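You operate a simulated robot arm through the tools that you are given. There is no shell and no other tool. Be economical: measure what you need, move in short steps, check, and stop when the job is done.

You are at the controls of a simulated robot arm. One attempt, no reset.

TASK
Take the blue flight plate and put it on the top of the grouper bench. Take the blue filter and put it on the narrow white board. Put the orange pad on the top of the drain board away on the top of the chain stand. Take the red round brush and leave it on top of the white module. Take the green can on the top of the changeover bench and put it away on the top shelf of the high rack. Put the black hex bolt on top of the white plastic block. Do these in any order. Set down upright: blue flight plate, green can.

Only the result counts: the job must be done as asked and must still hold three seconds after the hand-in. Knocking over, shifting, dropping, spilling or breaking anything else fails it.

THE ROBOT
A 7-joint arm with a fingered hand on a trunk, on a base that drives. Base frame: it is fixed to the floor where the robot stands at the start and does not move with it; the origin is under the middle of the robot, x ahead of it, y to its left, z up. Readings come in mm, rad, newtons and seconds.
Its first joint turns from -2.007 to 2.007 rad. Places, roughly: black hex bolt (4x4x5 cm) [800, -5700, 900]; blue filter (8x12x6 cm) [500, -8900, 1300]; blue flight plate [500, 0, 1000]; green can [500, -6000, 1000]; narrow white board (48x19x2 cm) [-4100, -7700, 800]; orange pad (8x6x4 cm) [500, -7500, 900]; red round brush (4x4x10 cm) [600, -7300, 900]; top of the chain stand [-9200, -7000, 800]; top of the grouper bench [700, -3400, 900]; top shelf of the high rack [700, -8900, 1300]; white module (10x6x3 cm) [500, -7400, 900]; white plastic block (12x6x4 cm) [600, -6200, 900]. Payload 5 kg.
The tool frame sits at the grasp point between the pads (the TCP): z along the fingers, y along the line on which they close. The tips reach 32 mm beyond it. Largest opening 160 mm; the body of the gripper starts 89 mm behind the TCP. The gripper is a hand of 4 fingers: y runs from the thumb to the fingers, the wrist lies at [0, 0, -267] in the tool frame.
Orientation is that of the tool frame in the base frame, as a unit quaternion [w, x, y, z]. With the fingers straight down and closing along the base's y, the tool's x points along the base's -x, its y along +y and its z along -z.

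THE INTERFACE
- The arm moves only by the tool nudge_tool. Its argument "increments" is a list of rows, each a list of 6 numbers: the shift along the tool's x, y, z in units of 300 mm (1.0 is 300 mm), then the turn, a rotation vector about the tool's x, y, z in units of 60 degrees (1.0 is 60 degrees). In form: [[x, y, z, wx, wy, wz], ...]. A call has 1 to 12 rows; each row is the pose to reach, as a shift and turn from the pose commanded when the call began, along the tool's axes at that moment. A call with a number of a shift or a turn outside -1 to 1 is refused whole. Rows are played at 5 a second. More than 50 mm and 0.15 rad between two rows, and nothing of the call is played. A pose out of reach is approached as far as the arm can. The call stops where the force on the tool passes 40 N (or 10 N more than at its start, if that is more) or the arm is blocked; 0.2 s more then pass. In this call time passes only in rows, and 0.2 s behind the last. The reply holds the time, the measured pose of the TCP, the force on the tool along the base axes, the opening and the grip force, in the units named above and with some noise, with the torque about the TCP (base axes, N m) and any sound that the robot's microphone picked up, and new pictures: "views" is both (left out), scene, wrist or none.
- Cameras (640 x 400 px; columns grow to the right, rows downward): "scene" is now at [12.9, 168.8, 1640.6]; the picture's right is [-0.44, -0.90, 0.00], its down [-0.65, 0.32, -0.69] and it looks along [0.62, -0.30, -0.73] (base axes); focal length 272 px, centre (320, 200). "wrist" rides on the gripper at [80, -4, -114] in the tool frame; the picture's right is [0.05, 1.00, 0.00], its down [-0.82, 0.04, -0.58] and it looks along [-0.58, 0.03, 0.82] (tool axes); focal length 265 px, centre (320, 200). There is no depth. A picture from a camera that has moved, and an enlarged one, comes with that camera's place and axes in the base frame and with its lens. The place of the scene camera against the robot may be out by one fixed shift of up to 12 mm in any direction.
- raise_lower(by): slides the trunk up (or, below 0, down) by that many mm; the arm and the scene camera ride with it, the base frame stays. It gives what a move gives, with no picture.
- steer(legs): drives the robot by 1 to 6 legs, each [ahead, turn to the left] in mm and rad, along the robot's own axes; the way and the turn of a leg run together, so that a leg with both is an arc; at most 1500 mm and 3.142 rad a leg. The arm and the cameras ride along, it lands a little off, and it stops where it bumps. It gives what a move gives, and a new picture of the scene camera.
- finger_targets(finger1, finger2, finger3, thumb_bend): sets how far each is bent, from 0 (flat) to 1 (curled in); at 0.3 the hand is open as for a grip, at 0.7 the pads meet at the TCP. One left out holds its place. A second passes; each finger stops where it meets its share of the squeeze, and holds until it gets a number again. It is the only way to open and close the hand. It gives what a move gives, with no picture; readings hold the bend of each and the force on the fingers (four entries, about 0 where the hand has none), thumb and palm.
- pan_tilt(pan, tilt): turns the head with the scene camera to pan (to the left, within 2.705 rad either way) and tilt (down, from -0.506 to 1.204), counted from straight ahead of the robot. It gives what a move gives, and a new picture of the scene camera.
- close_up(camera, box): a new picture of the part [left, top, right, bottom] of that camera's present view, enlarged. No time passes.
- hand_in(): hands the job in; it is judged then, once.

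Work in short steps. Places have to be worked out from the pictures, the camera data and where the tool is seen: move nearer, look again, correct. Check each grasp and each placing, and mend what went wrong. You have 186 turns and 260 pictures in all, those below and enlarged ones among them. Open the gripper and draw the arm clear of the work before you hand the job in, unless the task says otherwise.

The tools are called as a command line: name --pt "numbers of a row" for each row, then --argument value for the rest, lists and objects as JSON in quotes. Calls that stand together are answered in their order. nudge_tool: Moves the arm, as the interface text tells. Its arguments: {"type":"object","properties":{"increments":{"type":"array"},"views":{"type":"string","enum":["both","scene","wrist","none"]}},"required":["increments"]} The other tools are called the same way: raise_lower (by) slides the trunk up or down; finger_targets (finger1, finger2, finger3, thumb_bend) moves the fingers one by one; steer (legs) drives the base; pan_tilt (pan, tilt) turns the head that bears the scene camera; close_up (camera, box) takes an enlarged picture of a part of a camera's view; hand_in () hands the job in.

At the start:

```text
time_s: 0.0
tcp_pos: [728.2, -111.1, 1091.0]
ee_rot: [0.001, 0.0, 1.0, 0.0]
wrist_force: [-0.1, 0.1, 0.1]
torque: [0.0, 0.01, -0.01]
opening: 159.8
gripper_force: 0.1
shape: jaw
bend: [0.3, 0.3, 0.3, 0.3]
finger forces: [0.1, 0.1, 0.0, 0.0, 0.1, 0.0]
trunk travel left (down, up): [-475.0, 515.0]
robot x, y, heading: [-0.1, 1.9, 0.002]
head pan, tilt: [-0.457, 0.812]
```

scene: 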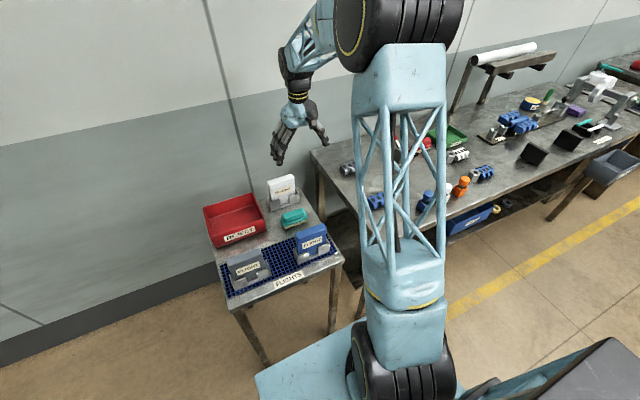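
wrist: 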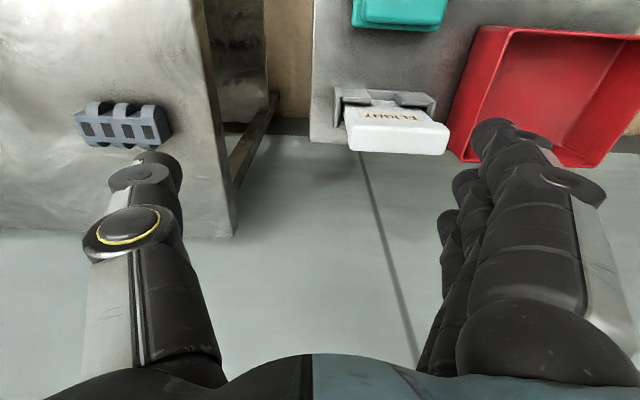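

The small table ahead carries the flight plates; I enlarge it to identify the blue one.

close_up --camera "scene" --box '[190, 160, 350, 310]'

pan_tilt --pan -1.0 --tilt 0.5

```text
2.67 times, centred on (270, 235) of scene
camera zoom: at [12.9, 168.8, 1640.6], right [-0.44, -0.9, 0.0], down [-0.65, 0.32, -0.69], along [0.62, -0.3, -0.73], focal length 724 px, centre (453, 107)
```

zoom: 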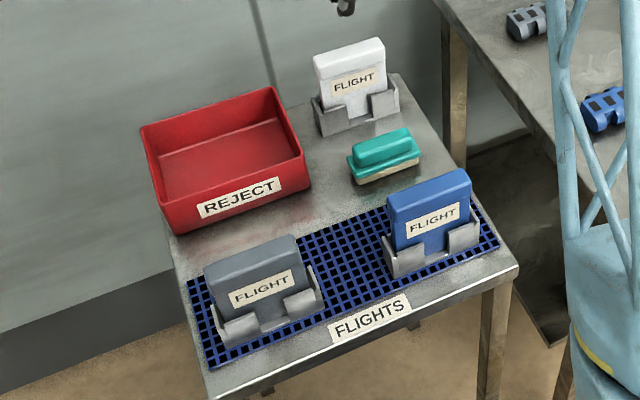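

```text
time_s: 1.0
tcp_pos: [728.2, -113.2, 1092.0]
ee_rot: [0.0, 0.0, 1.0, -0.001]
wrist_force: [0.3, -0.4, -0.8]
torque: [-0.01, 0.02, -0.04]
opening: 159.4
gripper_force: 0.0
shape: jaw
bend: [0.3, 0.3, 0.3, 0.3]
finger forces: [0.0, 0.1, 0.0, 0.0, 0.0, 0.0]
trunk travel left (down, up): [-475.0, 515.0]
robot x, y, heading: [0.1, 1.4, 0.001]
head pan, tilt: [-1.0, 0.499]
camera scene: at [-9.7, 127.6, 1667.6], right [-0.84, -0.54, 0.0], down [-0.26, 0.4, -0.88], along [0.47, -0.74, -0.48], focal length 272 px, centre (320, 200)
```

scene: 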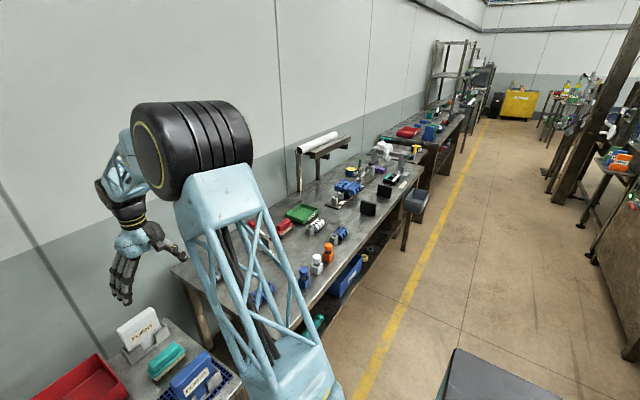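

The blue plate stands in a bracket near (435, -8), thin along x. I raise the hand while turning it so the fingers close along x, then back the base off a little.

nudge_tool --pt "0 0 -0.12 0 0 0.12" --pt "0 0 -0.25 0 0 0.25" --pt "0 0 -0.37 0 0 0.37" --pt "0 0 -0.5 0 0 0.5" --pt "0 0 -0.5 0 0 0.62" --pt "0 0 -0.5 0 0 0.75" --views "none"

steer --legs '[[-150, 0]]'

nudge_tool --pt "0 0 0 0 0 0.12" --pt "0 0 0 0 0 0.25" --pt "0 0 0 0 0 0.37" --pt "0 0 0 0 0 0.5" --pt "0 0 0 0 0 0.62" --pt "0 0 0 0 0 0.75" --views "wrist"

```text
time_s: 2.4
tcp_pos: [727.5, -112.8, 1241.7]
ee_rot: [0.0, 0.384, 0.923, 0.0]
wrist_force: [-0.2, -0.2, 0.1]
torque: [0.0, 0.01, 0.01]
opening: 160.2
gripper_force: 0.1
shape: jaw
bend: [0.3, 0.3, 0.3, 0.3]
finger forces: [0.1, 0.0, 0.1, 0.0, 0.0, 0.0]
trunk travel left (down, up): [-475.0, 515.0]
robot x, y, heading: [1.2, 1.4, 0.002]
head pan, tilt: [-1.0, 0.499]
```

```text
time_s: 3.7
tcp_pos: [574.9, -111.3, 1242.2]
ee_rot: [0.001, 0.382, 0.924, -0.001]
wrist_force: [-1.5, 0.2, 0.3]
torque: [0.02, -0.02, -0.01]
opening: 159.7
gripper_force: 0.1
shape: jaw
bend: [0.3, 0.3, 0.3, 0.3]
finger forces: [0.1, 0.0, 0.0, 0.1, 0.0, 0.0]
trunk travel left (down, up): [-475.0, 515.0]
robot x, y, heading: [-149.7, -2.8, -0.003]
head pan, tilt: [-1.0, 0.499]
camera scene: at [-162.5, 127.5, 1667.6], right [-0.84, -0.54, 0.0], down [-0.26, 0.4, -0.88], along [0.48, -0.74, -0.48], focal length 272 px, centre (320, 200)
```

scene: 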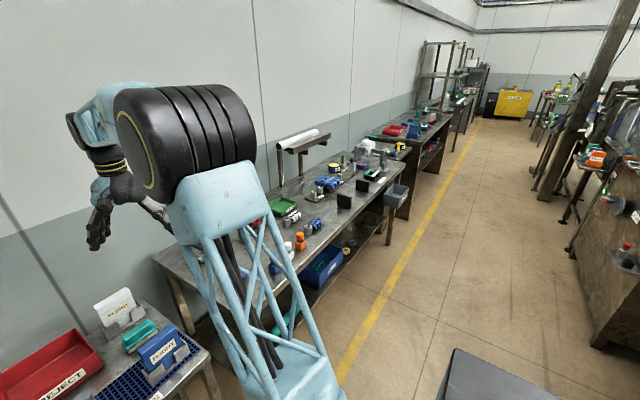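

```text
time_s: 5.1
tcp_pos: [576.6, -111.2, 1241.8]
ee_rot: [0.0, 0.708, 0.707, -0.001]
wrist_force: [0.9, -1.7, -0.3]
torque: [0.01, 0.01, -0.01]
opening: 159.8
gripper_force: 0.0
shape: jaw
bend: [0.3, 0.3, 0.3, 0.3]
finger forces: [0.1, 0.0, 0.0, 0.1, 0.0, 0.1]
trunk travel left (down, up): [-475.0, 515.0]
robot x, y, heading: [-148.0, -1.5, 0.004]
head pan, tilt: [-1.0, 0.499]
camera wrist: at [572.0, -32.4, 1357.3], right [1.0, 0.05, 0.0], down [0.04, -0.81, 0.58], along [0.03, -0.58, -0.82], focal length 265 px, centre (320, 200)
```

wrist: 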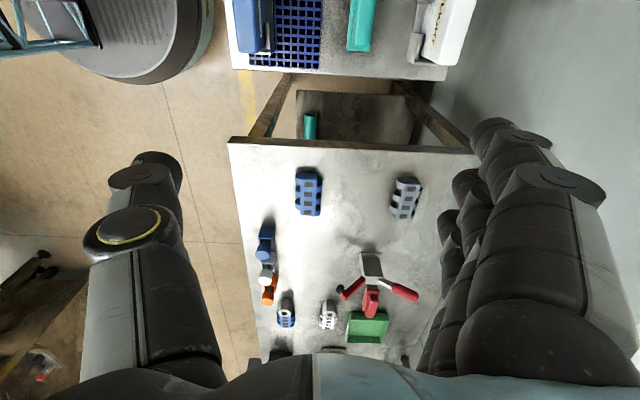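

The plate is at the picture's top left. I move the hand toward +y and slightly back to see it whole.

nudge_tool --pt "0.13 -0.03 0 0 0 0" --pt "0.26 -0.06 0 0 0 0" --pt "0.39 -0.09 0 0 0 0" --pt "0.52 -0.12 0 0 0 0" --pt "0.65 -0.15 0 0 0 0" --views "wrist"

pan_tilt --pan -0.2 --tilt 0.75

```text
time_s: 6.3
tcp_pos: [531.5, 80.5, 1238.4]
ee_rot: [0.001, 0.706, 0.708, 0.0]
wrist_force: [0.0, 0.7, 0.5]
torque: [-0.02, -0.02, 0.0]
opening: 159.9
gripper_force: 0.1
shape: jaw
bend: [0.3, 0.3, 0.3, 0.3]
finger forces: [0.0, 0.0, 0.0, 0.0, 0.0, 0.0]
trunk travel left (down, up): [-475.0, 515.0]
robot x, y, heading: [-150.0, -1.3, 0.003]
head pan, tilt: [-1.0, 0.499]
camera wrist: at [527.5, 160.3, 1353.2], right [1.0, 0.05, 0.0], down [0.04, -0.81, 0.58], along [0.03, -0.58, -0.82], focal length 265 px, centre (320, 200)
```

wrist: 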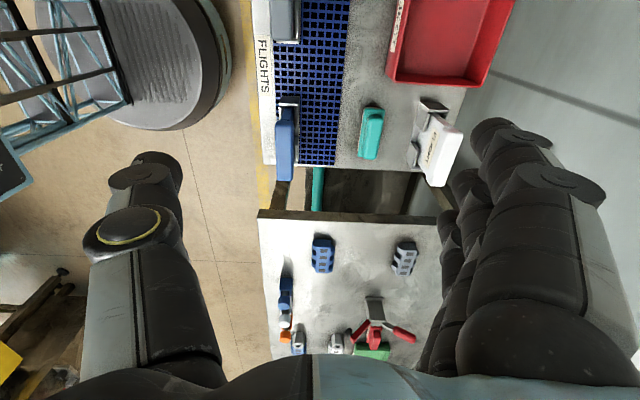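

```text
time_s: 7.5
tcp_pos: [530.7, 80.5, 1238.2]
ee_rot: [0.001, 0.707, 0.708, -0.001]
wrist_force: [0.3, 0.6, 0.2]
torque: [-0.02, 0.03, -0.02]
opening: 159.9
gripper_force: 0.0
shape: jaw
bend: [0.3, 0.3, 0.3, 0.3]
finger forces: [0.0, 0.0, 0.0, 0.0, 0.0, 0.1]
trunk travel left (down, up): [-475.0, 515.0]
robot x, y, heading: [-154.4, 2.3, 0.003]
head pan, tilt: [-0.201, 0.75]
camera scene: at [-129.7, 187.5, 1645.6], right [-0.2, -0.98, 0.0], down [-0.67, 0.14, -0.73], along [0.72, -0.15, -0.68], focal length 272 px, centre (320, 200)
```

scene: 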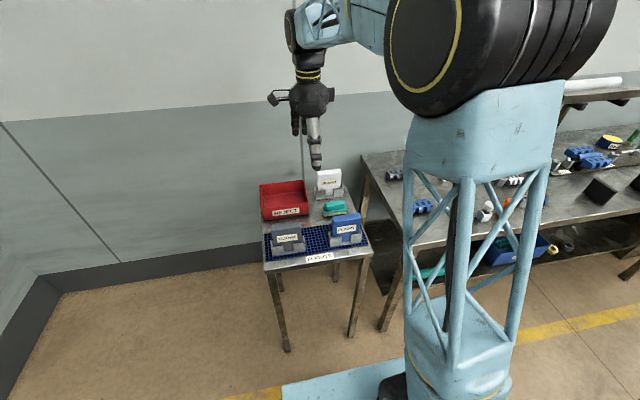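

Zoom both views for triangulating the plate.

close_up --camera "wrist" --box '[240, 80, 340, 200]'

close_up --camera "scene" --box '[250, 160, 380, 270]'

```text
3.33 times, centred on (290, 140) of wrist
camera zoom: at [527.7, 159.6, 1353.1], right [1.0, 0.05, 0.0], down [0.04, -0.81, 0.58], along [0.03, -0.58, -0.82], focal length 885 px, centre (420, 400)
```

zoom: 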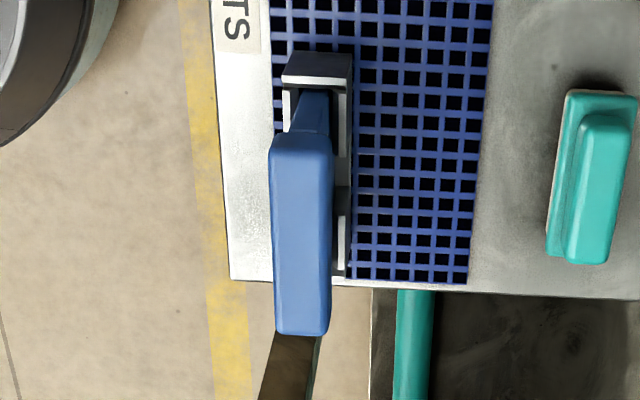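

```text
3.64 times, centred on (315, 215) of scene
camera zoom: at [-129.7, 187.5, 1645.6], right [-0.2, -0.98, 0.0], down [-0.67, 0.14, -0.73], along [0.72, -0.15, -0.68], focal length 987 px, centre (338, 146)
```

zoom: 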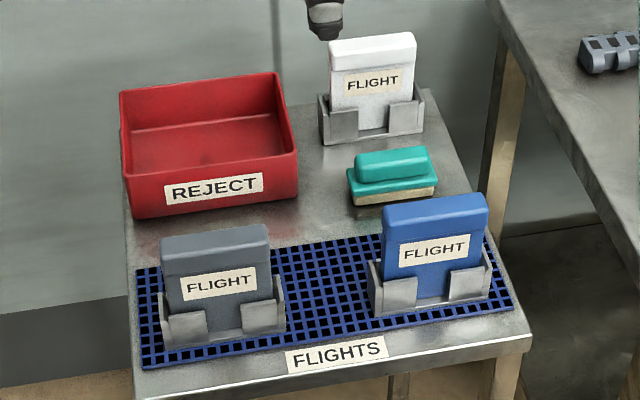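

Plate top is near (482, -18, ~975). I move above it and down to 1100, then look again.

nudge_tool --pt "-0.11 -0.055 0.0 0 0 0" --pt "-0.22 -0.11 0.0 0 0 0" --pt "-0.327 -0.163 0.1 0 0 0" --pt "-0.327 -0.163 0.25 0 0 0" --pt "-0.327 -0.163 0.4 0 0 0" --views "both"

```text
time_s: 8.7
tcp_pos: [486.8, -15.1, 1121.8]
ee_rot: [0.0, 0.706, 0.708, -0.001]
wrist_force: [0.7, 0.7, -0.6]
torque: [0.03, 0.04, -0.01]
opening: 160.0
gripper_force: 0.1
shape: jaw
bend: [0.3, 0.3, 0.3, 0.3]
finger forces: [0.0, 0.0, 0.0, 0.1, 0.1, 0.0]
trunk travel left (down, up): [-475.0, 515.0]
robot x, y, heading: [-153.4, -1.1, -0.0]
head pan, tilt: [-0.201, 0.75]
camera scene: at [-129.1, 187.8, 1645.6], right [-0.2, -0.98, 0.0], down [-0.67, 0.13, -0.73], along [0.72, -0.14, -0.68], focal length 272 px, centre (320, 200)
camera wrist: at [481.6, 63.0, 1237.3], right [1.0, 0.05, 0.0], down [0.04, -0.81, 0.58], along [0.03, -0.58, -0.82], focal length 265 px, centre (320, 200)
```

scene: 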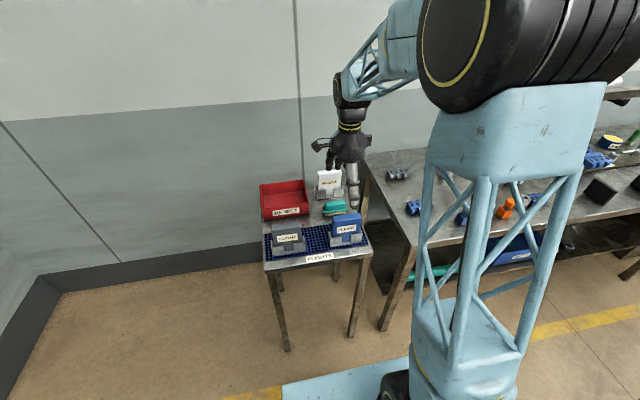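
wrist: 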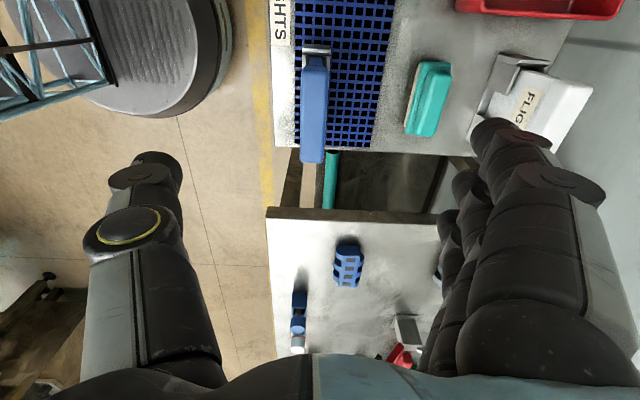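

Plate top is about (480, -29, 960), 100 × 29 mm. I align and descend to 1010 for another look.

nudge_tool --pt "-0.047 -0.02 0.0 0 0 0" --pt "-0.047 -0.02 0.12 0 0 0" --pt "-0.047 -0.02 0.25 0 0 0" --pt "-0.047 -0.02 0.37 0 0 0" --views "both"

```text
time_s: 9.7
tcp_pos: [478.5, -30.0, 1009.3]
ee_rot: [0.0, 0.706, 0.708, 0.0]
wrist_force: [0.1, -0.4, 0.5]
torque: [0.03, -0.01, 0.0]
opening: 159.9
gripper_force: 0.0
shape: jaw
bend: [0.3, 0.3, 0.3, 0.3]
finger forces: [0.1, 0.0, 0.0, 0.0, 0.0, 0.1]
trunk travel left (down, up): [-475.0, 515.0]
robot x, y, heading: [-150.4, -2.2, 0.004]
head pan, tilt: [-0.201, 0.75]
camera scene: at [-129.5, 187.4, 1645.7], right [-0.2, -0.98, 0.0], down [-0.67, 0.13, -0.73], along [0.72, -0.14, -0.68], focal length 272 px, centre (320, 200)
camera wrist: at [473.3, 48.9, 1124.0], right [1.0, 0.05, 0.0], down [0.04, -0.81, 0.58], along [0.03, -0.58, -0.82], focal length 265 px, centre (320, 200)
```

scene: 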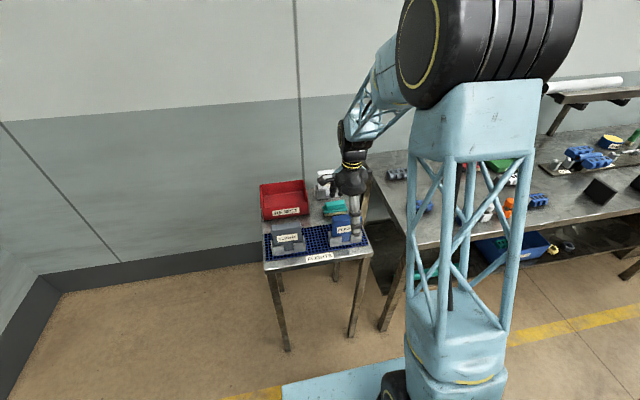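
wrist: 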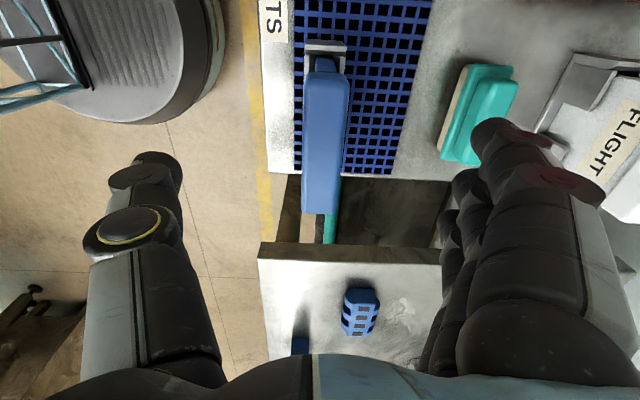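

The plate is centred in x; I shift +10 mm in y and descend to about z=957.

nudge_tool --pt "0.033 0.005 0.0 0 0 0" --pt "0.033 0.005 0.06 0 0 0" --pt "0.033 0.005 0.12 0 0 0" --pt "0.033 0.005 0.175 0 0 0" --views "both"

close_up --camera "scene" --box '[300, 170, 400, 260]'

```text
time_s: 10.7
tcp_pos: [476.5, -19.6, 957.8]
ee_rot: [0.001, 0.707, 0.708, -0.001]
wrist_force: [-0.3, 0.3, -0.3]
torque: [0.02, 0.0, 0.0]
opening: 159.7
gripper_force: 0.0
shape: jaw
bend: [0.3, 0.3, 0.3, 0.3]
finger forces: [0.0, 0.1, 0.0, 0.1, 0.0, 0.0]
trunk travel left (down, up): [-475.0, 515.0]
robot x, y, heading: [-150.3, 1.1, -0.0]
head pan, tilt: [-0.201, 0.75]
camera scene: at [-129.7, 187.7, 1645.6], right [-0.2, -0.98, 0.0], down [-0.67, 0.13, -0.73], along [0.72, -0.14, -0.68], focal length 272 px, centre (320, 200)
camera wrist: at [472.9, 60.0, 1072.4], right [1.0, 0.05, 0.0], down [0.04, -0.81, 0.58], along [0.03, -0.58, -0.82], focal length 265 px, centre (320, 200)
```

scene: 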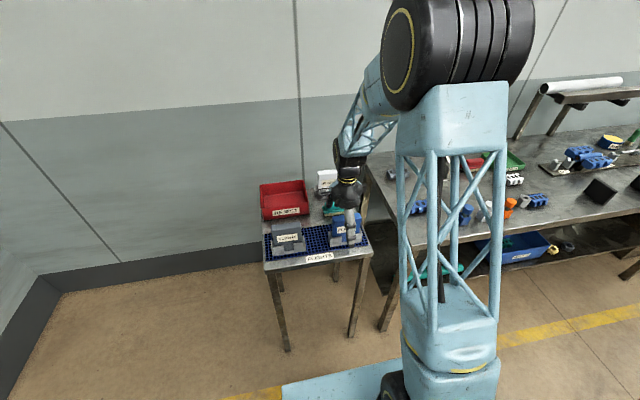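
wrist: 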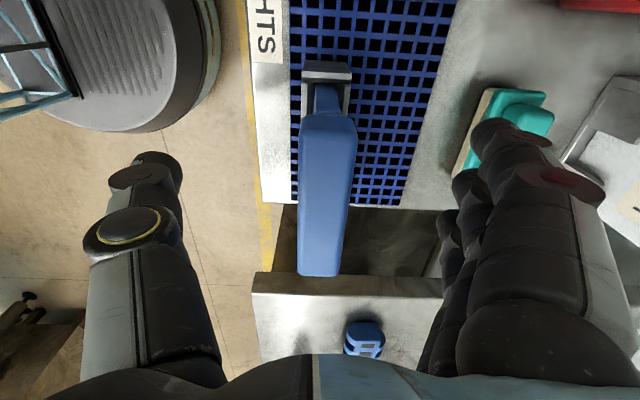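

```text
4.44 times, centred on (350, 215) of scene
camera zoom: at [-129.7, 187.7, 1645.6], right [-0.2, -0.98, 0.0], down [-0.67, 0.13, -0.73], along [0.72, -0.14, -0.68], focal length 1207 px, centre (187, 133)
```

zoom: 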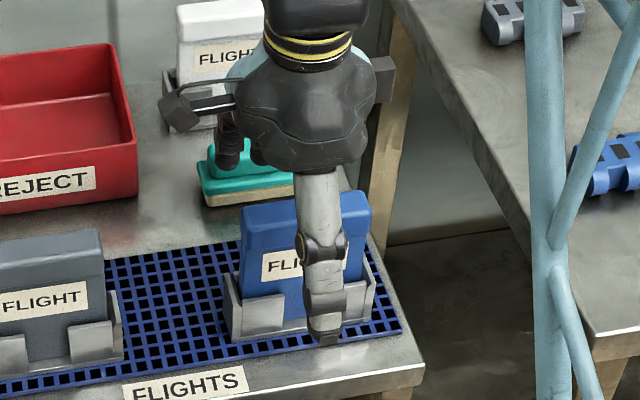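

The plate top is about level with the TCP. I narrow the hand a bit (keeping clear of the teal clamp), then descend 18 mm more.

finger_targets --finger1 0.45 --finger2 0.45 --finger3 0.45 --thumb_bend 0.45

nudge_tool --pt "0 0.01 0.03 0 0 0" --pt "0 0.015 0.06 0 0 0" --views "wrist"

close_up --camera "scene" --box '[300, 170, 400, 260]'

```text
time_s: 11.7
tcp_pos: [477.0, -18.4, 957.5]
ee_rot: [0.0, 0.707, 0.707, -0.001]
wrist_force: [-0.1, -0.1, -0.2]
torque: [0.02, 0.01, 0.01]
opening: 112.1
gripper_force: 0.0
shape: fingers
bend: [0.45, 0.45, 0.45, 0.45]
finger forces: [0.1, 0.1, 0.0, 0.0, 0.0, 0.1]
trunk travel left (down, up): [-475.0, 515.0]
robot x, y, heading: [-148.8, 1.2, 0.006]
head pan, tilt: [-0.201, 0.75]
```

```text
time_s: 12.3
tcp_pos: [482.0, -19.1, 941.2]
ee_rot: [0.001, 0.706, 0.708, 0.0]
wrist_force: [0.6, -0.3, 0.4]
torque: [0.01, 0.04, 0.05]
opening: 112.2
gripper_force: 0.1
shape: fingers
bend: [0.45, 0.45, 0.45, 0.45]
finger forces: [0.0, 0.0, 0.0, 0.1, 0.0, 0.0]
trunk travel left (down, up): [-475.0, 515.0]
robot x, y, heading: [-149.2, -1.1, 0.003]
head pan, tilt: [-0.201, 0.75]
camera wrist: at [477.8, 60.0, 1055.8], right [1.0, 0.05, 0.0], down [0.04, -0.81, 0.58], along [0.03, -0.58, -0.82], focal length 265 px, centre (320, 200)
```

wrist: 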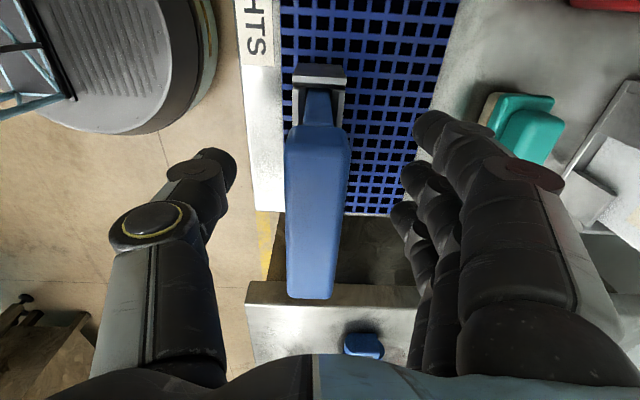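

```text
4.44 times, centred on (350, 215) of scene
camera zoom: at [-129.4, 187.6, 1645.6], right [-0.2, -0.98, 0.0], down [-0.67, 0.13, -0.73], along [0.72, -0.14, -0.68], focal length 1207 px, centre (187, 133)
```

zoom: 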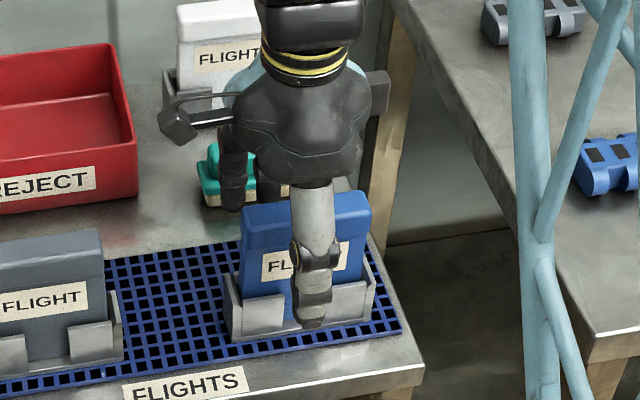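

The plate sits centred between the fingers; I close.

finger_targets --finger1 0.75 --finger2 0.75 --finger3 0.75 --thumb_bend 0.75

close_up --camera "scene" --box '[300, 170, 400, 260]'

close_up --camera "wrist" --box '[160, 40, 560, 400]'

```text
time_s: 13.3
tcp_pos: [484.0, -20.0, 939.7]
ee_rot: [0.001, 0.706, 0.708, -0.001]
wrist_force: [0.8, 0.0, -2.0]
torque: [0.03, -0.16, -0.05]
opening: 30.1
gripper_force: 19.1
shape: fingers
bend: [0.7, 0.7, 0.7, 0.68]
finger forces: [7.0, 6.8, 6.4, 0.0, 18.1, 0.0]
trunk travel left (down, up): [-475.0, 515.0]
robot x, y, heading: [-151.5, -1.5, 0.007]
head pan, tilt: [-0.201, 0.75]
```

```text
4.44 times, centred on (350, 215) of scene
camera zoom: at [-129.4, 187.6, 1645.6], right [-0.2, -0.98, 0.0], down [-0.67, 0.13, -0.73], along [0.72, -0.14, -0.68], focal length 1207 px, centre (187, 133)
```

zoom: 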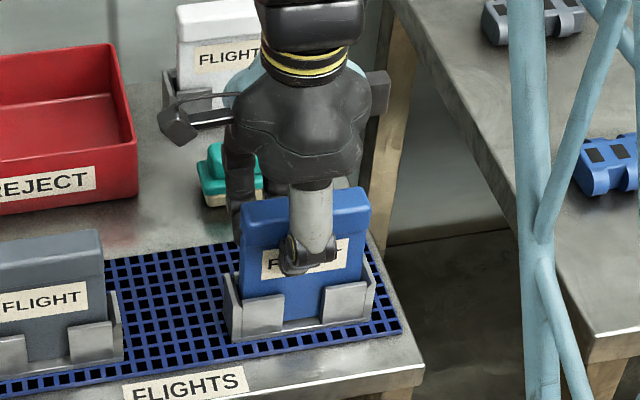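

```text
1.11 times, centred on (360, 220) of wrist
camera zoom: at [477.8, 60.0, 1055.8], right [1.0, 0.05, 0.0], down [0.04, -0.81, 0.58], along [0.03, -0.58, -0.82], focal length 295 px, centre (276, 178)
```

zoom: 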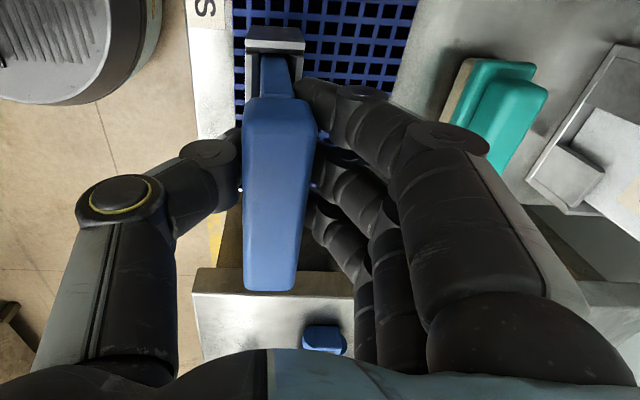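

Firm grip (30 mm, ~19 N). I lift straight up.

nudge_tool --pt "0 0 -0.1 0 0 0" --pt "0 0 -0.2 0 0 0" --pt "0 0 -0.35 0 0 0" --pt "0 0 -0.5 0 0 0" --pt "0 0 -0.65 0 0 0" --pt "0 0 -0.8 0 0 0" --views "both"

close_up --camera "scene" --box '[280, 120, 400, 260]'

```text
time_s: 14.7
tcp_pos: [480.9, -18.2, 1178.5]
ee_rot: [0.001, 0.706, 0.708, 0.0]
wrist_force: [-0.4, 0.1, -2.2]
torque: [0.0, 0.01, 0.0]
opening: 29.7
gripper_force: 18.3
shape: fingers
bend: [0.7, 0.7, 0.7, 0.69]
finger forces: [6.3, 6.3, 6.1, 0.0, 18.4, 0.0]
trunk travel left (down, up): [-475.0, 515.0]
robot x, y, heading: [-148.6, 2.1, 0.002]
head pan, tilt: [-0.201, 0.75]
camera scene: at [-130.0, 187.6, 1645.6], right [-0.2, -0.98, 0.0], down [-0.67, 0.13, -0.73], along [0.72, -0.14, -0.68], focal length 272 px, centre (320, 200)
camera wrist: at [475.8, 60.4, 1292.7], right [1.0, 0.05, 0.0], down [0.04, -0.81, 0.58], along [0.03, -0.58, -0.82], focal length 265 px, centre (320, 200)
```

scene: 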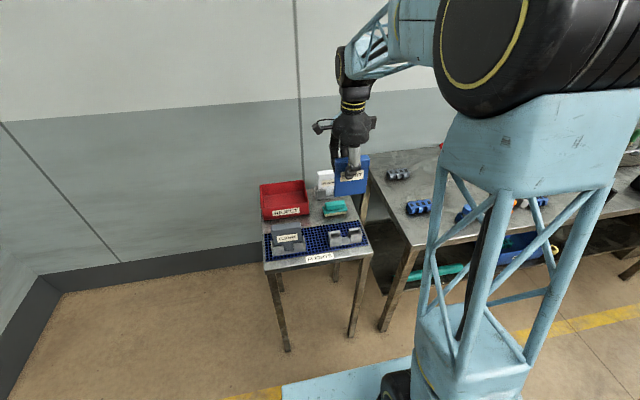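
wrist: 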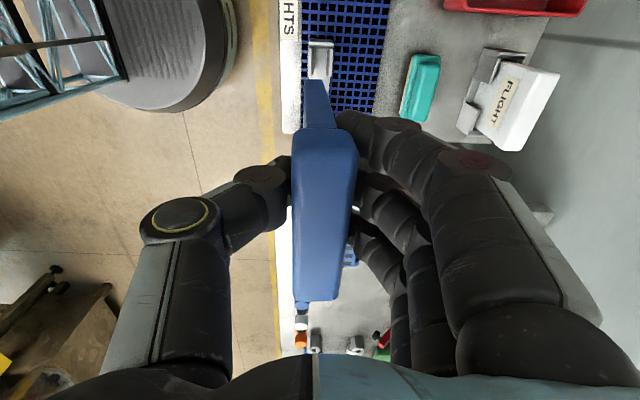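

```text
2.86 times, centred on (340, 190) of scene
camera zoom: at [-130.0, 187.6, 1645.6], right [-0.2, -0.98, 0.0], down [-0.67, 0.13, -0.73], along [0.72, -0.14, -0.68], focal length 776 px, centre (263, 229)
```

zoom: 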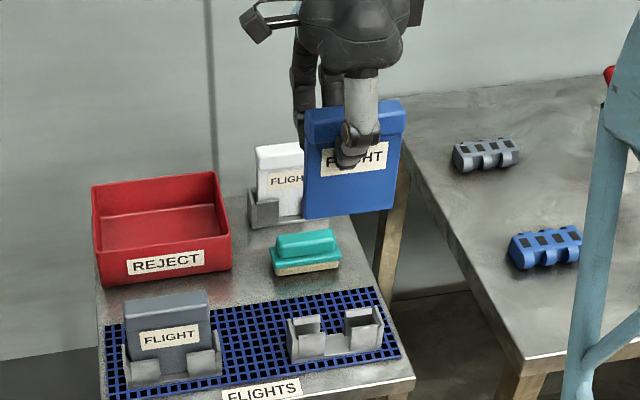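

Plate lifted cleanly. I raise the trunk for clearance, turn right along the aisle and look ahead.

raise_lower --by 120

steer --legs '[[-100, 0], [0, -1.57]]'

pan_tilt --pan 0.3 --tilt 0.45

```text
time_s: 16.2
tcp_pos: [480.1, -19.1, 1297.1]
ee_rot: [0.001, 0.706, 0.708, -0.001]
wrist_force: [0.6, 0.1, -1.8]
torque: [0.01, 0.01, 0.0]
opening: 29.9
gripper_force: 18.7
shape: fingers
bend: [0.7, 0.7, 0.7, 0.69]
finger forces: [6.3, 6.2, 6.1, 0.0, 18.5, 0.0]
trunk travel left (down, up): [-595.0, 395.0]
robot x, y, heading: [-148.1, 1.7, 0.005]
head pan, tilt: [-0.201, 0.75]
```

```text
time_s: 21.3
tcp_pos: [-266.0, -632.9, 1297.7]
ee_rot: [0.0, 1.0, 0.005, 0.0]
wrist_force: [-0.2, -0.1, -2.2]
torque: [0.05, -0.05, 0.0]
opening: 29.2
gripper_force: 17.7
shape: fingers
bend: [0.7, 0.7, 0.7, 0.69]
finger forces: [5.9, 5.9, 5.9, 0.1, 17.2, 0.1]
trunk travel left (down, up): [-595.0, 395.0]
robot x, y, heading: [-252.8, -0.5, -1.564]
head pan, tilt: [-0.201, 0.75]
camera scene: at [-64.7, -18.9, 1765.6], right [-0.98, 0.19, 0.0], down [0.13, 0.67, -0.73], along [-0.14, -0.72, -0.68], focal length 272 px, centre (320, 200)
```

scene: 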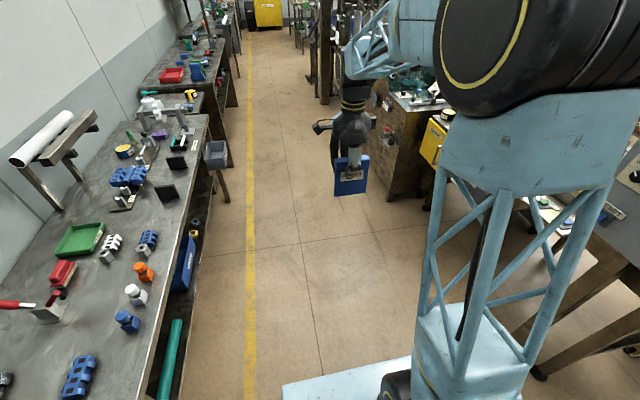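

```text
time_s: 22.2
tcp_pos: [-266.4, -633.3, 1297.2]
ee_rot: [0.0, 1.0, 0.005, 0.0]
wrist_force: [-0.8, -0.3, -1.4]
torque: [-0.02, -0.02, 0.01]
opening: 29.6
gripper_force: 16.8
shape: fingers
bend: [0.7, 0.7, 0.7, 0.69]
finger forces: [6.0, 5.8, 5.9, 0.0, 17.2, 0.1]
trunk travel left (down, up): [-595.0, 395.0]
robot x, y, heading: [-257.0, -3.5, -1.561]
head pan, tilt: [0.3, 0.45]
camera scene: at [-20.7, -25.1, 1792.0], right [-0.95, -0.3, 0.0], down [-0.13, 0.41, -0.9], along [0.27, -0.86, -0.44], focal length 272 px, centre (320, 200)
```

scene: 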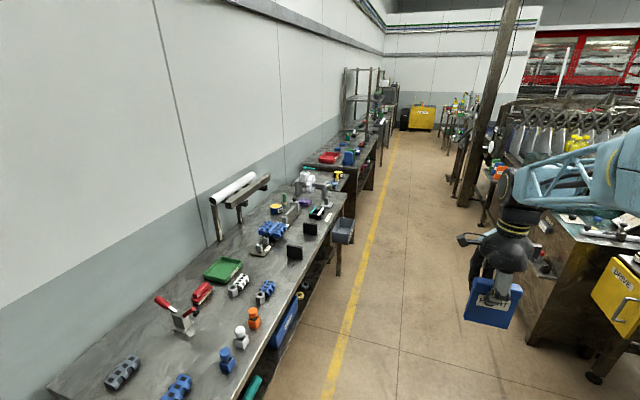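

The aisle is clear along x≈-250. I drive 2.7 m down toward the grouper bench and look.

steer --legs '[[1350, 0], [1350, 0]]'

pan_tilt --pan 0.7 --tilt 0.55

```text
time_s: 35.3
tcp_pos: [-273.0, -3316.5, 1296.9]
ee_rot: [0.0, 1.0, -0.005, -0.001]
wrist_force: [0.0, -0.8, -2.0]
torque: [0.0, -0.05, -0.02]
opening: 29.5
gripper_force: 16.7
shape: fingers
bend: [0.7, 0.7, 0.7, 0.69]
finger forces: [6.0, 5.9, 5.8, 0.0, 17.3, 0.0]
trunk travel left (down, up): [-595.0, 395.0]
robot x, y, heading: [-251.3, -2684.4, -1.583]
head pan, tilt: [0.3, 0.45]
camera scene: at [-15.9, -2713.6, 1792.0], right [-0.96, -0.29, 0.0], down [-0.12, 0.42, -0.9], along [0.26, -0.86, -0.44], focal length 272 px, centre (320, 200)
```

scene: 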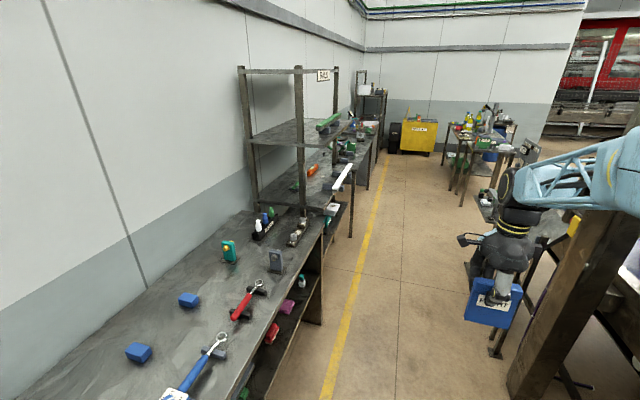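

```text
time_s: 36.1
tcp_pos: [-273.5, -3316.6, 1297.4]
ee_rot: [0.0, 1.0, -0.005, 0.0]
wrist_force: [0.6, -1.3, -3.0]
torque: [-0.04, 0.02, -0.02]
opening: 29.5
gripper_force: 17.2
shape: fingers
bend: [0.7, 0.7, 0.7, 0.69]
finger forces: [6.0, 5.9, 5.8, 0.0, 17.3, 0.0]
trunk travel left (down, up): [-595.0, 395.0]
robot x, y, heading: [-242.3, -2685.6, -1.582]
head pan, tilt: [0.7, 0.55]
camera scene: at [14.9, -2694.5, 1783.0], right [-0.77, -0.64, 0.0], down [-0.33, 0.4, -0.85], along [0.54, -0.66, -0.52], focal length 272 px, centre (320, 200)
```

scene: 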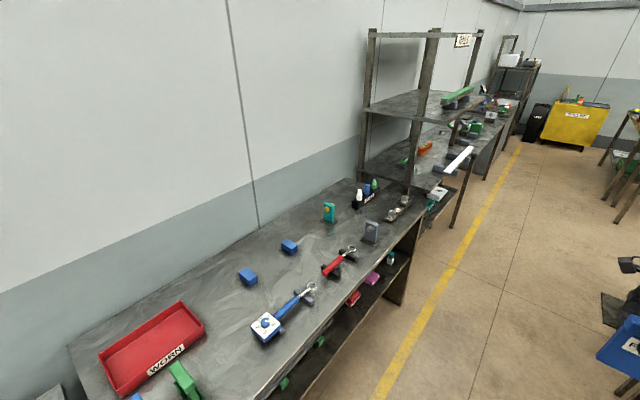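

This is the bench around y -2400…-4100. I zoom in to choose a free spot.

close_up --camera "scene" --box '[60, 170, 430, 400]'

```text
1.73 times, centred on (245, 285) of scene
camera zoom: at [14.9, -2694.5, 1783.0], right [-0.77, -0.64, 0.0], down [-0.33, 0.4, -0.85], along [0.54, -0.66, -0.52], focal length 470 px, centre (450, 53)
```

zoom: 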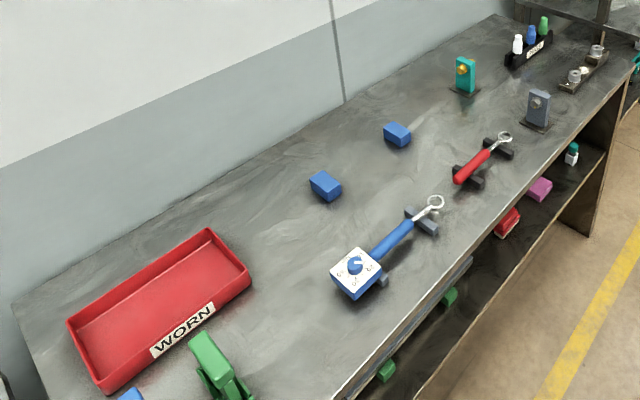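

A free spot is about (680, -3240). I drive abreast of it and turn to face the bench.

steer --legs '[[555, 0], [0, 1.58], [180, 0]]'

pan_tilt --pan -0.15 --tilt 0.8

```text
time_s: 44.4
tcp_pos: [562.9, -3252.2, 1296.9]
ee_rot: [0.0, 0.708, 0.706, 0.0]
wrist_force: [0.7, 0.0, -3.0]
torque: [0.01, 0.02, -0.02]
opening: 29.2
gripper_force: 16.7
shape: fingers
bend: [0.7, 0.7, 0.7, 0.69]
finger forces: [5.7, 5.6, 5.7, 0.0, 16.3, 0.1]
trunk travel left (down, up): [-595.0, 395.0]
robot x, y, heading: [-72.0, -3230.8, -0.005]
head pan, tilt: [0.7, 0.55]
camera scene: at [-58.8, -2969.7, 1782.9], right [0.64, -0.77, 0.0], down [-0.4, -0.34, -0.85], along [0.65, 0.55, -0.52], focal length 272 px, centre (320, 200)
```

scene: 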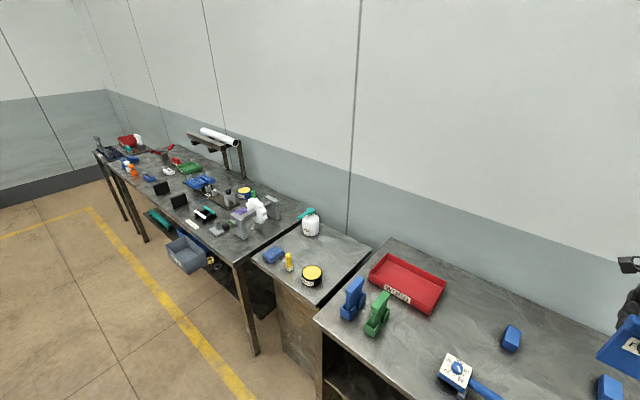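

```text
time_s: 45.6
tcp_pos: [561.8, -3252.7, 1298.1]
ee_rot: [0.001, 0.708, 0.706, 0.0]
wrist_force: [0.2, 0.0, -2.4]
torque: [0.0, 0.01, 0.03]
opening: 29.2
gripper_force: 16.8
shape: fingers
bend: [0.7, 0.7, 0.7, 0.69]
finger forces: [5.7, 5.6, 5.6, 0.0, 16.3, 0.1]
trunk travel left (down, up): [-595.0, 395.0]
robot x, y, heading: [-65.8, -3233.8, -0.004]
head pan, tilt: [-0.15, 0.799]
camera scene: at [-49.3, -3039.7, 1761.6], right [-0.15, -0.99, 0.0], down [-0.71, 0.11, -0.7], along [0.69, -0.1, -0.72], focal length 272 px, centre (320, 200)
```

scene: 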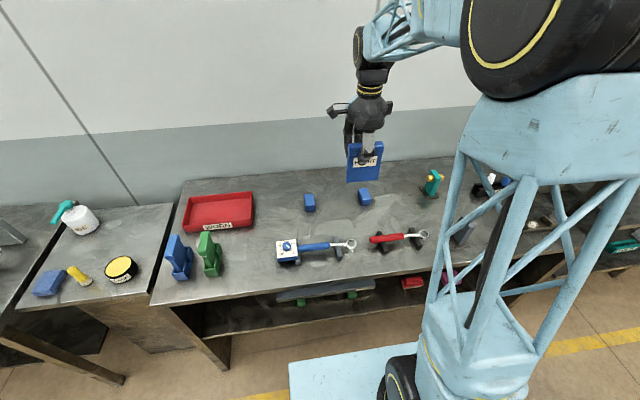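

The spot at about (670, -3240) midway between the two blue blocks is free. I move above it and lower to 1090.

nudge_tool --pt "0.02 0.12 0.0 0 0 0" --pt "0.04 0.24 0.08 0 0 0" --pt "0.04 0.36 0.16 0 0 0" --pt "0.04 0.36 0.32 0 0 0" --pt "0.04 0.36 0.48 0 0 0" --pt "0.04 0.36 0.6 0 0 0" --pt "0.04 0.36 0.68 0 0 0" --views "both"

close_up --camera "scene" --box '[270, 120, 450, 260]'

```text
time_s: 47.2
tcp_pos: [669.8, -3239.1, 1093.0]
ee_rot: [0.001, 0.707, 0.707, -0.001]
wrist_force: [0.2, -0.1, -2.7]
torque: [0.06, -0.01, 0.0]
opening: 28.9
gripper_force: 16.3
shape: fingers
bend: [0.7, 0.7, 0.7, 0.69]
finger forces: [5.6, 5.6, 5.5, 0.1, 16.5, 0.1]
trunk travel left (down, up): [-595.0, 395.0]
robot x, y, heading: [-70.9, -3233.7, -0.001]
head pan, tilt: [-0.15, 0.799]
camera scene: at [-49.0, -3039.7, 1761.6], right [-0.15, -0.99, 0.0], down [-0.71, 0.11, -0.7], along [0.69, -0.11, -0.72], focal length 272 px, centre (320, 200)
camera wrist: at [665.7, -3160.0, 1207.8], right [1.0, 0.05, 0.0], down [0.04, -0.81, 0.58], along [0.03, -0.58, -0.82], focal length 265 px, centre (320, 200)
```

scene: 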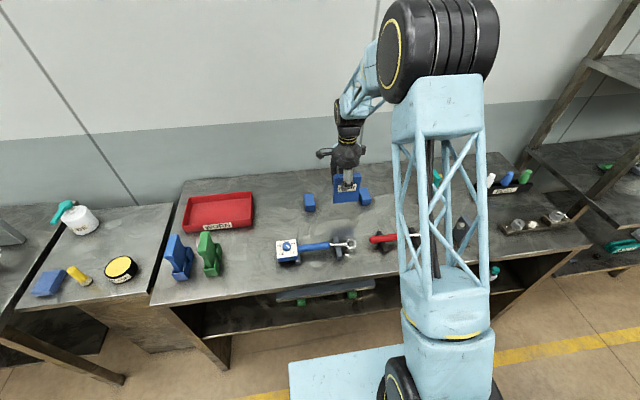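
wrist: 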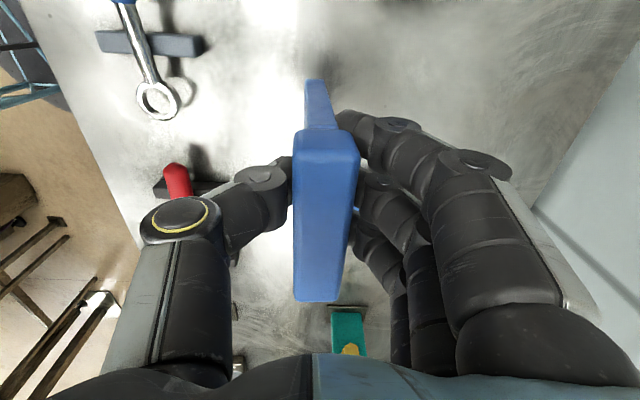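

```text
2.86 times, centred on (360, 190) of scene
camera zoom: at [-49.0, -3039.7, 1761.6], right [-0.15, -0.99, 0.0], down [-0.71, 0.11, -0.7], along [0.69, -0.11, -0.72], focal length 776 px, centre (206, 229)
```

zoom: 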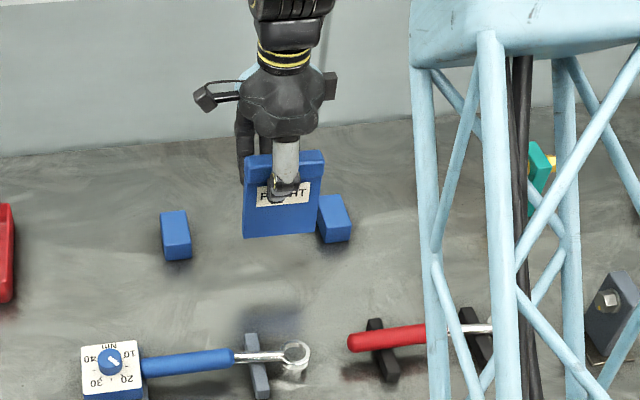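

Still clearly above the bench. I lower by 65 mm and check the gap.

nudge_tool --pt "0 0 0.11 0 0 0" --pt "0 0 0.22 0 0 0" --views "none"

close_up --camera "scene" --box '[300, 140, 400, 220]'

```text
time_s: 47.8
tcp_pos: [671.2, -3239.6, 1024.5]
ee_rot: [0.0, 0.708, 0.707, -0.001]
wrist_force: [0.5, -0.4, -2.1]
torque: [0.02, 0.03, -0.01]
opening: 29.0
gripper_force: 16.7
shape: fingers
bend: [0.7, 0.7, 0.7, 0.69]
finger forces: [5.6, 5.5, 5.5, 0.0, 16.5, 0.0]
trunk travel left (down, up): [-595.0, 395.0]
robot x, y, heading: [-72.7, -3233.8, 0.001]
head pan, tilt: [-0.15, 0.799]
```

```text
5.00 times, centred on (350, 180) of scene
camera zoom: at [-48.4, -3039.7, 1761.6], right [-0.15, -0.99, 0.0], down [-0.71, 0.11, -0.7], along [0.69, -0.11, -0.72], focal length 1358 px, centre (170, 300)
```

zoom: 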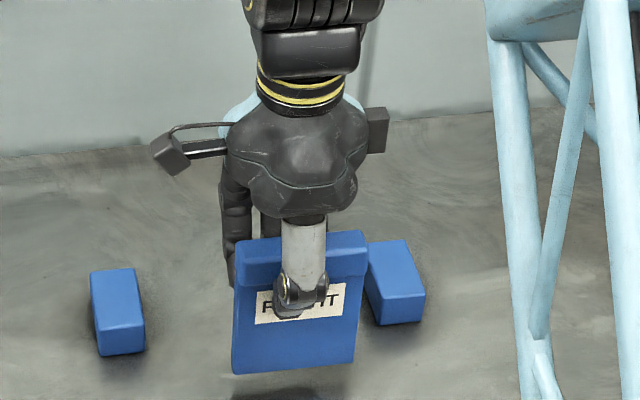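

The shadow indicates roughly 25–30 mm of gap. I lower in small steps.

nudge_tool --pt "0 0 0.03 0 0 0" --pt "0 0 0.06 0 0 0" --views "none"

nudge_tool --pt "0 0 0.02 0 0 0" --views "none"

close_up --camera "scene" --box '[300, 140, 400, 220]'

```text
time_s: 48.4
tcp_pos: [669.2, -3241.1, 1009.0]
ee_rot: [0.001, 0.708, 0.706, -0.001]
wrist_force: [0.7, 0.5, -2.4]
torque: [-0.02, -0.02, -0.02]
opening: 29.4
gripper_force: 16.6
shape: fingers
bend: [0.7, 0.7, 0.7, 0.69]
finger forces: [5.6, 5.5, 5.4, 0.0, 16.6, 0.1]
trunk travel left (down, up): [-595.0, 395.0]
robot x, y, heading: [-71.0, -3230.6, 0.0]
head pan, tilt: [-0.15, 0.799]
```

```text
time_s: 48.8
tcp_pos: [669.2, -3241.4, 1005.0]
ee_rot: [0.002, 0.707, 0.707, 0.0]
wrist_force: [-0.9, 0.4, 18.4]
torque: [-0.03, 0.08, 0.03]
opening: 28.8
gripper_force: 22.4
shape: fingers
bend: [0.71, 0.71, 0.71, 0.69]
finger forces: [6.8, 7.0, 7.4, 0.0, 22.5, 0.0]
trunk travel left (down, up): [-595.0, 395.0]
robot x, y, heading: [-70.1, -3232.7, 0.001]
head pan, tilt: [-0.15, 0.799]
```

```text
5.00 times, centred on (350, 180) of scene
camera zoom: at [-51.0, -3039.7, 1762.1], right [-0.15, -0.99, 0.0], down [-0.71, 0.11, -0.7], along [0.69, -0.11, -0.72], focal length 1358 px, centre (170, 300)
```

zoom: 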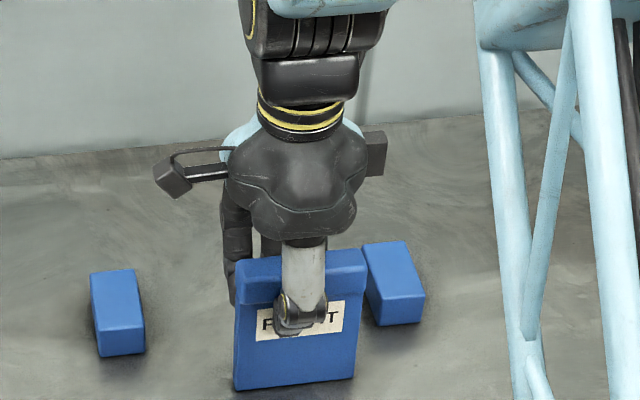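

Contact (18 N). I relieve 3 mm, then open gently.

nudge_tool --pt "0 0 -0.012 0 0 0" --views "none"

finger_targets --finger1 0.64 --finger2 0.64 --finger3 0.64 --thumb_bend 0.62

finger_targets --finger1 0.4 --finger2 0.4 --finger3 0.4 --thumb_bend 0.4

nudge_tool --pt "0 0 -0.1 0 0 0" --pt "0 0 -0.2 0 0 0" --pt "0 0 -0.35 0 0 0" --pt "0 0 -0.5 0 0 0" --pt "0 0 -0.65 0 0 0" --views "scene"

close_up --camera "scene" --box '[270, 120, 450, 260]'

```text
time_s: 49.2
tcp_pos: [669.3, -3240.8, 1006.4]
ee_rot: [0.0, 0.707, 0.707, -0.001]
wrist_force: [0.4, 1.2, 0.8]
torque: [-0.04, -0.03, 0.01]
opening: 29.0
gripper_force: 19.0
shape: fingers
bend: [0.71, 0.71, 0.71, 0.69]
finger forces: [5.9, 6.1, 6.5, 0.0, 18.6, 0.1]
trunk travel left (down, up): [-595.0, 395.0]
robot x, y, heading: [-71.6, -3228.5, -0.001]
head pan, tilt: [-0.15, 0.799]
```

```text
time_s: 50.2
tcp_pos: [670.1, -3241.5, 1006.8]
ee_rot: [0.0, 0.708, 0.706, -0.001]
wrist_force: [-0.3, -0.4, -0.6]
torque: [0.02, 0.02, -0.01]
opening: 42.7
gripper_force: 0.1
shape: fingers
bend: [0.64, 0.64, 0.64, 0.62]
finger forces: [0.0, 0.0, 0.0, 0.0, 0.0, 0.0]
trunk travel left (down, up): [-595.0, 395.0]
robot x, y, heading: [-68.4, -3229.5, 0.002]
head pan, tilt: [-0.15, 0.799]
```

```text
time_s: 51.2
tcp_pos: [669.8, -3241.0, 1007.4]
ee_rot: [0.0, 0.708, 0.706, 0.0]
wrist_force: [0.3, 0.0, 1.7]
torque: [0.0, -0.02, 0.0]
opening: 131.2
gripper_force: 0.3
shape: fingers
bend: [0.4, 0.4, 0.4, 0.4]
finger forces: [0.3, 0.2, 0.3, 0.1, 0.0, 0.0]
trunk travel left (down, up): [-595.0, 395.0]
robot x, y, heading: [-67.6, -3232.2, -0.005]
head pan, tilt: [-0.15, 0.799]
```

```text
time_s: 52.4
tcp_pos: [667.9, -3238.4, 1204.6]
ee_rot: [0.001, 0.708, 0.707, 0.0]
wrist_force: [-0.5, 0.8, -0.6]
torque: [-0.02, -0.04, 0.01]
opening: 131.4
gripper_force: 0.0
shape: fingers
bend: [0.4, 0.4, 0.4, 0.4]
finger forces: [0.0, 0.0, 0.0, 0.1, 0.0, 0.0]
trunk travel left (down, up): [-595.0, 395.0]
robot x, y, heading: [-70.3, -3230.3, -0.006]
head pan, tilt: [-0.15, 0.799]
camera scene: at [-50.1, -3039.7, 1761.6], right [-0.15, -0.99, 0.0], down [-0.71, 0.11, -0.7], along [0.69, -0.11, -0.72], focal length 272 px, centre (320, 200)
```

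scene: 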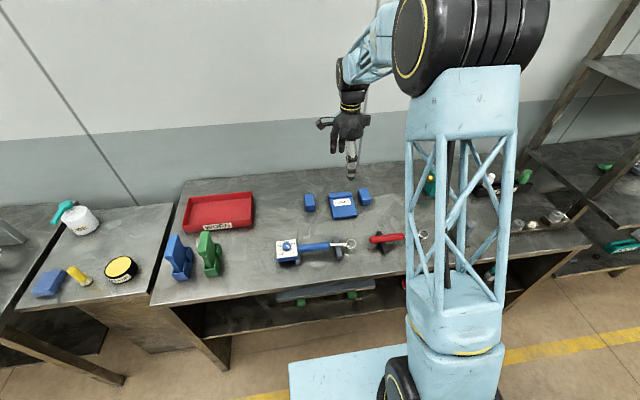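

```text
2.86 times, centred on (360, 190) of scene
camera zoom: at [-50.1, -3039.7, 1761.6], right [-0.15, -0.99, 0.0], down [-0.71, 0.11, -0.7], along [0.69, -0.11, -0.72], focal length 776 px, centre (206, 229)
```

zoom: 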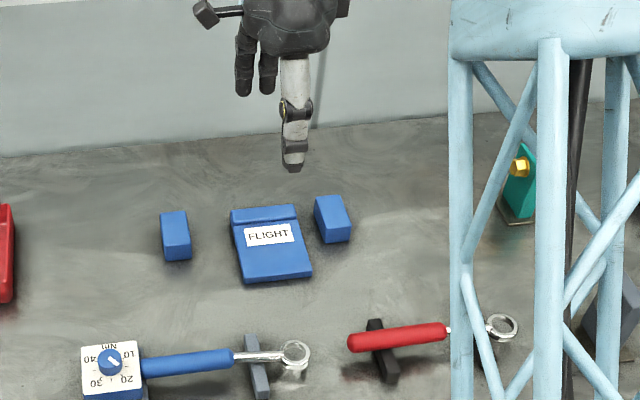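

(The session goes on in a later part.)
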